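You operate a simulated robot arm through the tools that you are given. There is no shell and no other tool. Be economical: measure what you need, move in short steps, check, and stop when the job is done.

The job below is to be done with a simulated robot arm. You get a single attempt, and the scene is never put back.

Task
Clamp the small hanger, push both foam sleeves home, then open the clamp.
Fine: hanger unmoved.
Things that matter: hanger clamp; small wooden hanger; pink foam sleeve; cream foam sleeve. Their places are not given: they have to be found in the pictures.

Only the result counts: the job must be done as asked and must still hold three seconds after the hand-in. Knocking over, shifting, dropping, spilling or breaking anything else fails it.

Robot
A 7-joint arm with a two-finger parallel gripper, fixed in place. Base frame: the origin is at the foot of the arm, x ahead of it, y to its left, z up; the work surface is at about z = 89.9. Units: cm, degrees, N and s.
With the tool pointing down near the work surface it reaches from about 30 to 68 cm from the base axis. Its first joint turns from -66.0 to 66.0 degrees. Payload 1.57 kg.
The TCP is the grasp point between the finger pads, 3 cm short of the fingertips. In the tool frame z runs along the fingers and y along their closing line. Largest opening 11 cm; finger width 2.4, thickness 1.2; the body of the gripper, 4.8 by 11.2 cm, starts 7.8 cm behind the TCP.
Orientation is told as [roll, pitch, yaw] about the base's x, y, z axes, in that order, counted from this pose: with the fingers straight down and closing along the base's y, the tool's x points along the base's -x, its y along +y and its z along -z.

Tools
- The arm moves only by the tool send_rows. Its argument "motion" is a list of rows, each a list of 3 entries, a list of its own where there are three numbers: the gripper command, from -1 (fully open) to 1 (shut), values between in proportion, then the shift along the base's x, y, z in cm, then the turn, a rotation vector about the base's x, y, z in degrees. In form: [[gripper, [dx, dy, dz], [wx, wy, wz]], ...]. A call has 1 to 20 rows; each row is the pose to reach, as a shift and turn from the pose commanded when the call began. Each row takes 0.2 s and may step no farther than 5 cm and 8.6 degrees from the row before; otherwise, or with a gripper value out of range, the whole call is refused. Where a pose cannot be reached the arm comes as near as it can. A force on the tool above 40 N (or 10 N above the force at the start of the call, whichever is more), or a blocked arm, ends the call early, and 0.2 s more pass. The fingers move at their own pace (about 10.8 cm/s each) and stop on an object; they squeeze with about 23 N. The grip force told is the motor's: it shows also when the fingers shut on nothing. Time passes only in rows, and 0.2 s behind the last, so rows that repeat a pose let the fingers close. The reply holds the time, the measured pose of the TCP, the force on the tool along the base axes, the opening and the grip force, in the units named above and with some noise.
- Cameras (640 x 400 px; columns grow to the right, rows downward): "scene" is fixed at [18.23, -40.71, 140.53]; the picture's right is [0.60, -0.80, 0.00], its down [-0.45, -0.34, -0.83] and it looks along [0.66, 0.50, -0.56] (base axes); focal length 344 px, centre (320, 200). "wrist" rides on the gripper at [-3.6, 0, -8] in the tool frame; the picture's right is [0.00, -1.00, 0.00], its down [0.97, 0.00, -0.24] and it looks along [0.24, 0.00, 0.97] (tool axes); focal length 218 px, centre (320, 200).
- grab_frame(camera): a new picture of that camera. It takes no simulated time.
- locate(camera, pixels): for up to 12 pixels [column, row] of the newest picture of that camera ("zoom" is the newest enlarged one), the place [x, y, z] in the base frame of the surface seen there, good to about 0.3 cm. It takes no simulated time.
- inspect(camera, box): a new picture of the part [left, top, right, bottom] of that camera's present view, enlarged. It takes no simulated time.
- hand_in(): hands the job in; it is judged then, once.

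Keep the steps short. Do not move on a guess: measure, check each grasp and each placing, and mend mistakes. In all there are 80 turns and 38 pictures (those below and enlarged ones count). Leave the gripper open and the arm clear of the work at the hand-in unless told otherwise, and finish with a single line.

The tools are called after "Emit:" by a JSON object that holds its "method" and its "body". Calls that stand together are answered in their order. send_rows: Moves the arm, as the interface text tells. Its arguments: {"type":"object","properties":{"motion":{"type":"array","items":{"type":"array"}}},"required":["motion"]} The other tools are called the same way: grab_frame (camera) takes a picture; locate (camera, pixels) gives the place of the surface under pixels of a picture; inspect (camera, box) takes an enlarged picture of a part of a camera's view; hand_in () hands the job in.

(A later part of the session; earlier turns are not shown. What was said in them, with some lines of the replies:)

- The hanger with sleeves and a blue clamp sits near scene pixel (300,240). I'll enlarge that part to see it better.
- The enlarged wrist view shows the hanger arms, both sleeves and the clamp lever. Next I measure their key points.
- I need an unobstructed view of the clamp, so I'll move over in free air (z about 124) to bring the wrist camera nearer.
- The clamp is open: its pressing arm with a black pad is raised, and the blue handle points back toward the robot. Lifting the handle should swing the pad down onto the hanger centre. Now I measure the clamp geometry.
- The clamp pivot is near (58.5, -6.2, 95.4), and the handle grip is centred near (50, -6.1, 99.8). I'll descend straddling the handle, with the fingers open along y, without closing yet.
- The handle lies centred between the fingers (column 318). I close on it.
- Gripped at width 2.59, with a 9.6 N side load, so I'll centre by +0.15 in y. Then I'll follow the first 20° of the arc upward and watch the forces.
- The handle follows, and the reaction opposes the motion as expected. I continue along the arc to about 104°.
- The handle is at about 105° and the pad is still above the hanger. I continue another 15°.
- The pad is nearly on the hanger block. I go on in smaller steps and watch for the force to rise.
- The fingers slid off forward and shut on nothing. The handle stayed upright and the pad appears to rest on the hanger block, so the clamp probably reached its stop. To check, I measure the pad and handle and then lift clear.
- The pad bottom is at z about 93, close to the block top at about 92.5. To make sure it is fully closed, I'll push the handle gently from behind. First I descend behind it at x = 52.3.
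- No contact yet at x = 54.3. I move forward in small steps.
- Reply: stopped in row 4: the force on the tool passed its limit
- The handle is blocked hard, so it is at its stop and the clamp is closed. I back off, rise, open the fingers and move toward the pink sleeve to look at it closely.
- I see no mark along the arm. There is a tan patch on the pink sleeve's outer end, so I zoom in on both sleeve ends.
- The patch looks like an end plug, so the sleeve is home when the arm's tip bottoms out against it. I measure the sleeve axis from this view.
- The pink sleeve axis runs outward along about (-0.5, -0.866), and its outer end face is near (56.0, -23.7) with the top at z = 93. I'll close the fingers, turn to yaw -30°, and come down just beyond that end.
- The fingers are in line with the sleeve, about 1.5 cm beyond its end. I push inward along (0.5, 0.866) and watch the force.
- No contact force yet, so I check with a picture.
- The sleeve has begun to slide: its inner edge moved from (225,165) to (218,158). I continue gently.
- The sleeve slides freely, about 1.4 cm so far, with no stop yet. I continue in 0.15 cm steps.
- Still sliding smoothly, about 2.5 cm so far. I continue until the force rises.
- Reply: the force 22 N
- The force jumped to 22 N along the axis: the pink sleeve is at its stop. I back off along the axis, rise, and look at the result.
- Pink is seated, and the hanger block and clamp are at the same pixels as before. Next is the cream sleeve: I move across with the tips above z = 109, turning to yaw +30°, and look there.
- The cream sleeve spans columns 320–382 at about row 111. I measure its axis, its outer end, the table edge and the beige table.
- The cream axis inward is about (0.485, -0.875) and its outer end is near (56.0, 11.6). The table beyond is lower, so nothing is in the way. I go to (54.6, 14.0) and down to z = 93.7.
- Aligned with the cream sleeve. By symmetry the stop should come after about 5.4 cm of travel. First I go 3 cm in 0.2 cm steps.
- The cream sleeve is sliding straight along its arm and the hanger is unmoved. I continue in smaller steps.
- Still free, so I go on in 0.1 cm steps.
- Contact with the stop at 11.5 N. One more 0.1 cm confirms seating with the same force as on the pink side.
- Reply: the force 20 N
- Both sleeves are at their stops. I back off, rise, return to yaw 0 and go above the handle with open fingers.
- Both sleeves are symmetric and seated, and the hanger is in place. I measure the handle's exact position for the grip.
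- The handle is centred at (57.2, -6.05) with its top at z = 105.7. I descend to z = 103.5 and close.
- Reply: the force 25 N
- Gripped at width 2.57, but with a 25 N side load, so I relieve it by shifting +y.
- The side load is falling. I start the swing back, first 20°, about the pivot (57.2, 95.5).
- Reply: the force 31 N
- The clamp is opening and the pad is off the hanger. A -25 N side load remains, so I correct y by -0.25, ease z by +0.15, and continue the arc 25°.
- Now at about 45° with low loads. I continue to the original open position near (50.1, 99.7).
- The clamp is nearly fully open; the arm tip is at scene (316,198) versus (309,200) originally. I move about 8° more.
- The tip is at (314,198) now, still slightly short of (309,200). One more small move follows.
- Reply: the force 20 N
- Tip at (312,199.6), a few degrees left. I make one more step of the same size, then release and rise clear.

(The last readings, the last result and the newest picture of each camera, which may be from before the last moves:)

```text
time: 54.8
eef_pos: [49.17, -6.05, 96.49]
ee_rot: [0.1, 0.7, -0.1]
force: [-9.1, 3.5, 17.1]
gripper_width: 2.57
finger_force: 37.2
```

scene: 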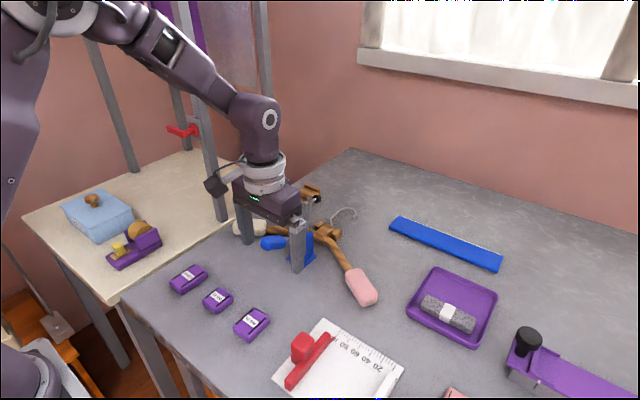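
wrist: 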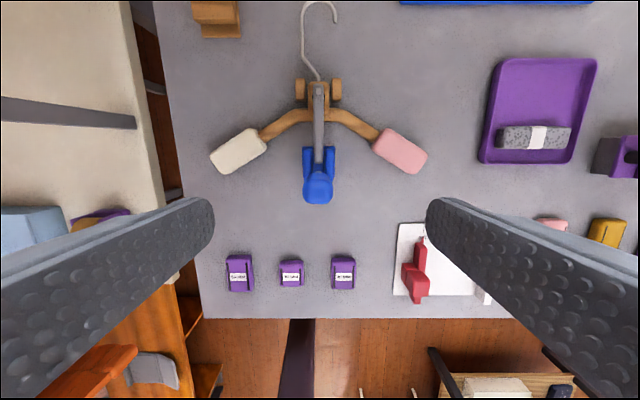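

Now I release, then rise straight up and back.

Emit:
{"method": "send_rows", "body": {"motion": [[-1, [0, 0, 0], [0, 0, 0]], [-1, [0, 0, 0], [0, 0, 0]], [-1, [0, 0, 0], [0, 0, 0]], [-1, [0, 0, 4], [0, 0, 0]], [-1, [0, 0, 8], [0, 0, 0]], [-1, [0, 0, 12], [0, 0, 0]], [-1, [0, 0, 16], [0, 0, 0]], [-1, [-3, 0, 20], [0, 0, 0]], [-1, [-7, 0, 24], [0, 0, 0]], [-1, [-7, 0, 24], [0, 0, 0]]]}}

Emit:
{"method": "inspect", "body": {"camera": "scene", "box": [225, 190, 385, 310]}}

```text
refused: row 9 steps farther than a row can; nothing moved
```

```text
3.33 times, centred on (305, 250) of scene
```

zoom: 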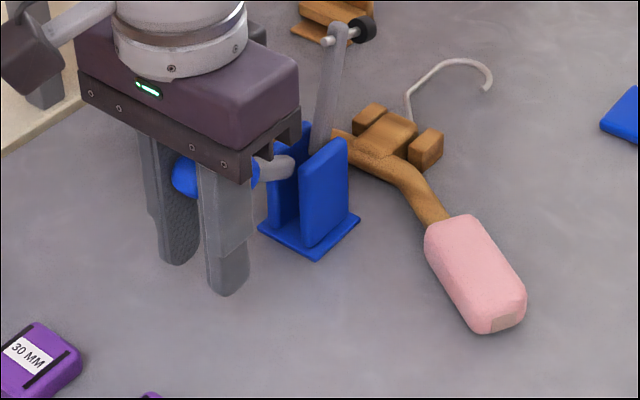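

One row was too long, so nothing moved. The tip is at (309.5, 200), which matches the original open position. I release with shorter steps.

Emit:
{"method": "send_rows", "body": {"motion": [[-1, [0, 0, 0], [0, 0, 0]], [-1, [0, 0, 0], [0, 0, 0]], [-1, [0, 0, 0], [0, 0, 0]], [-1, [0, 0, 4], [0, 0, 0]], [-1, [0, 0, 8], [0, 0, 0]], [-1, [0, 0, 12], [0, 0, 0]], [-1, [0, 0, 16], [0, 0, 0]], [-1, [-2, 0, 20], [0, 0, 0]], [-1, [-5, 0, 23], [0, 0, 0]], [-1, [-5, 0, 23], [0, 0, 0]]]}}

Emit:
{"method": "inspect", "body": {"camera": "scene", "box": [225, 190, 385, 310]}}

```text
time: 57.0
eef_pos: [44.21, -6.08, 119.42]
ee_rot: [0.0, 0.7, 0.0]
force: [0.1, 0.6, -0.2]
gripper_width: 10.99
finger_force: 0.0
```

```text
3.33 times, centred on (305, 250) of scene
```

zoom: 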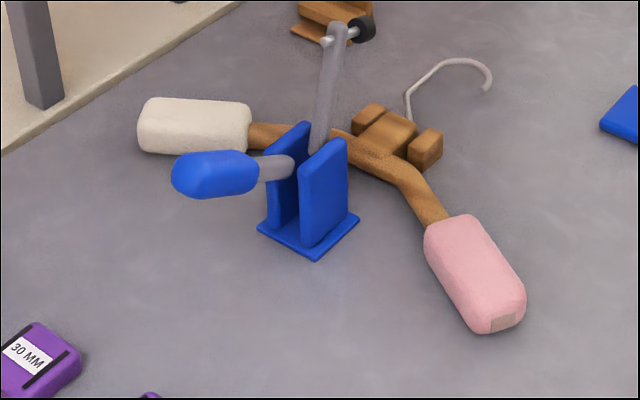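

The clamp is open as at the start, both sleeves are seated, the hanger block is at its original pixels, and the arm is clear with the gripper open. I hand in.

Emit:
{"method": "hand_in", "body": {}}

```text
The job is handed in.
```

I clamped the hanger, pushed both sleeves to their stops and reopened the clamp; in the last picture the hanger had not moved, and the job is handed in.
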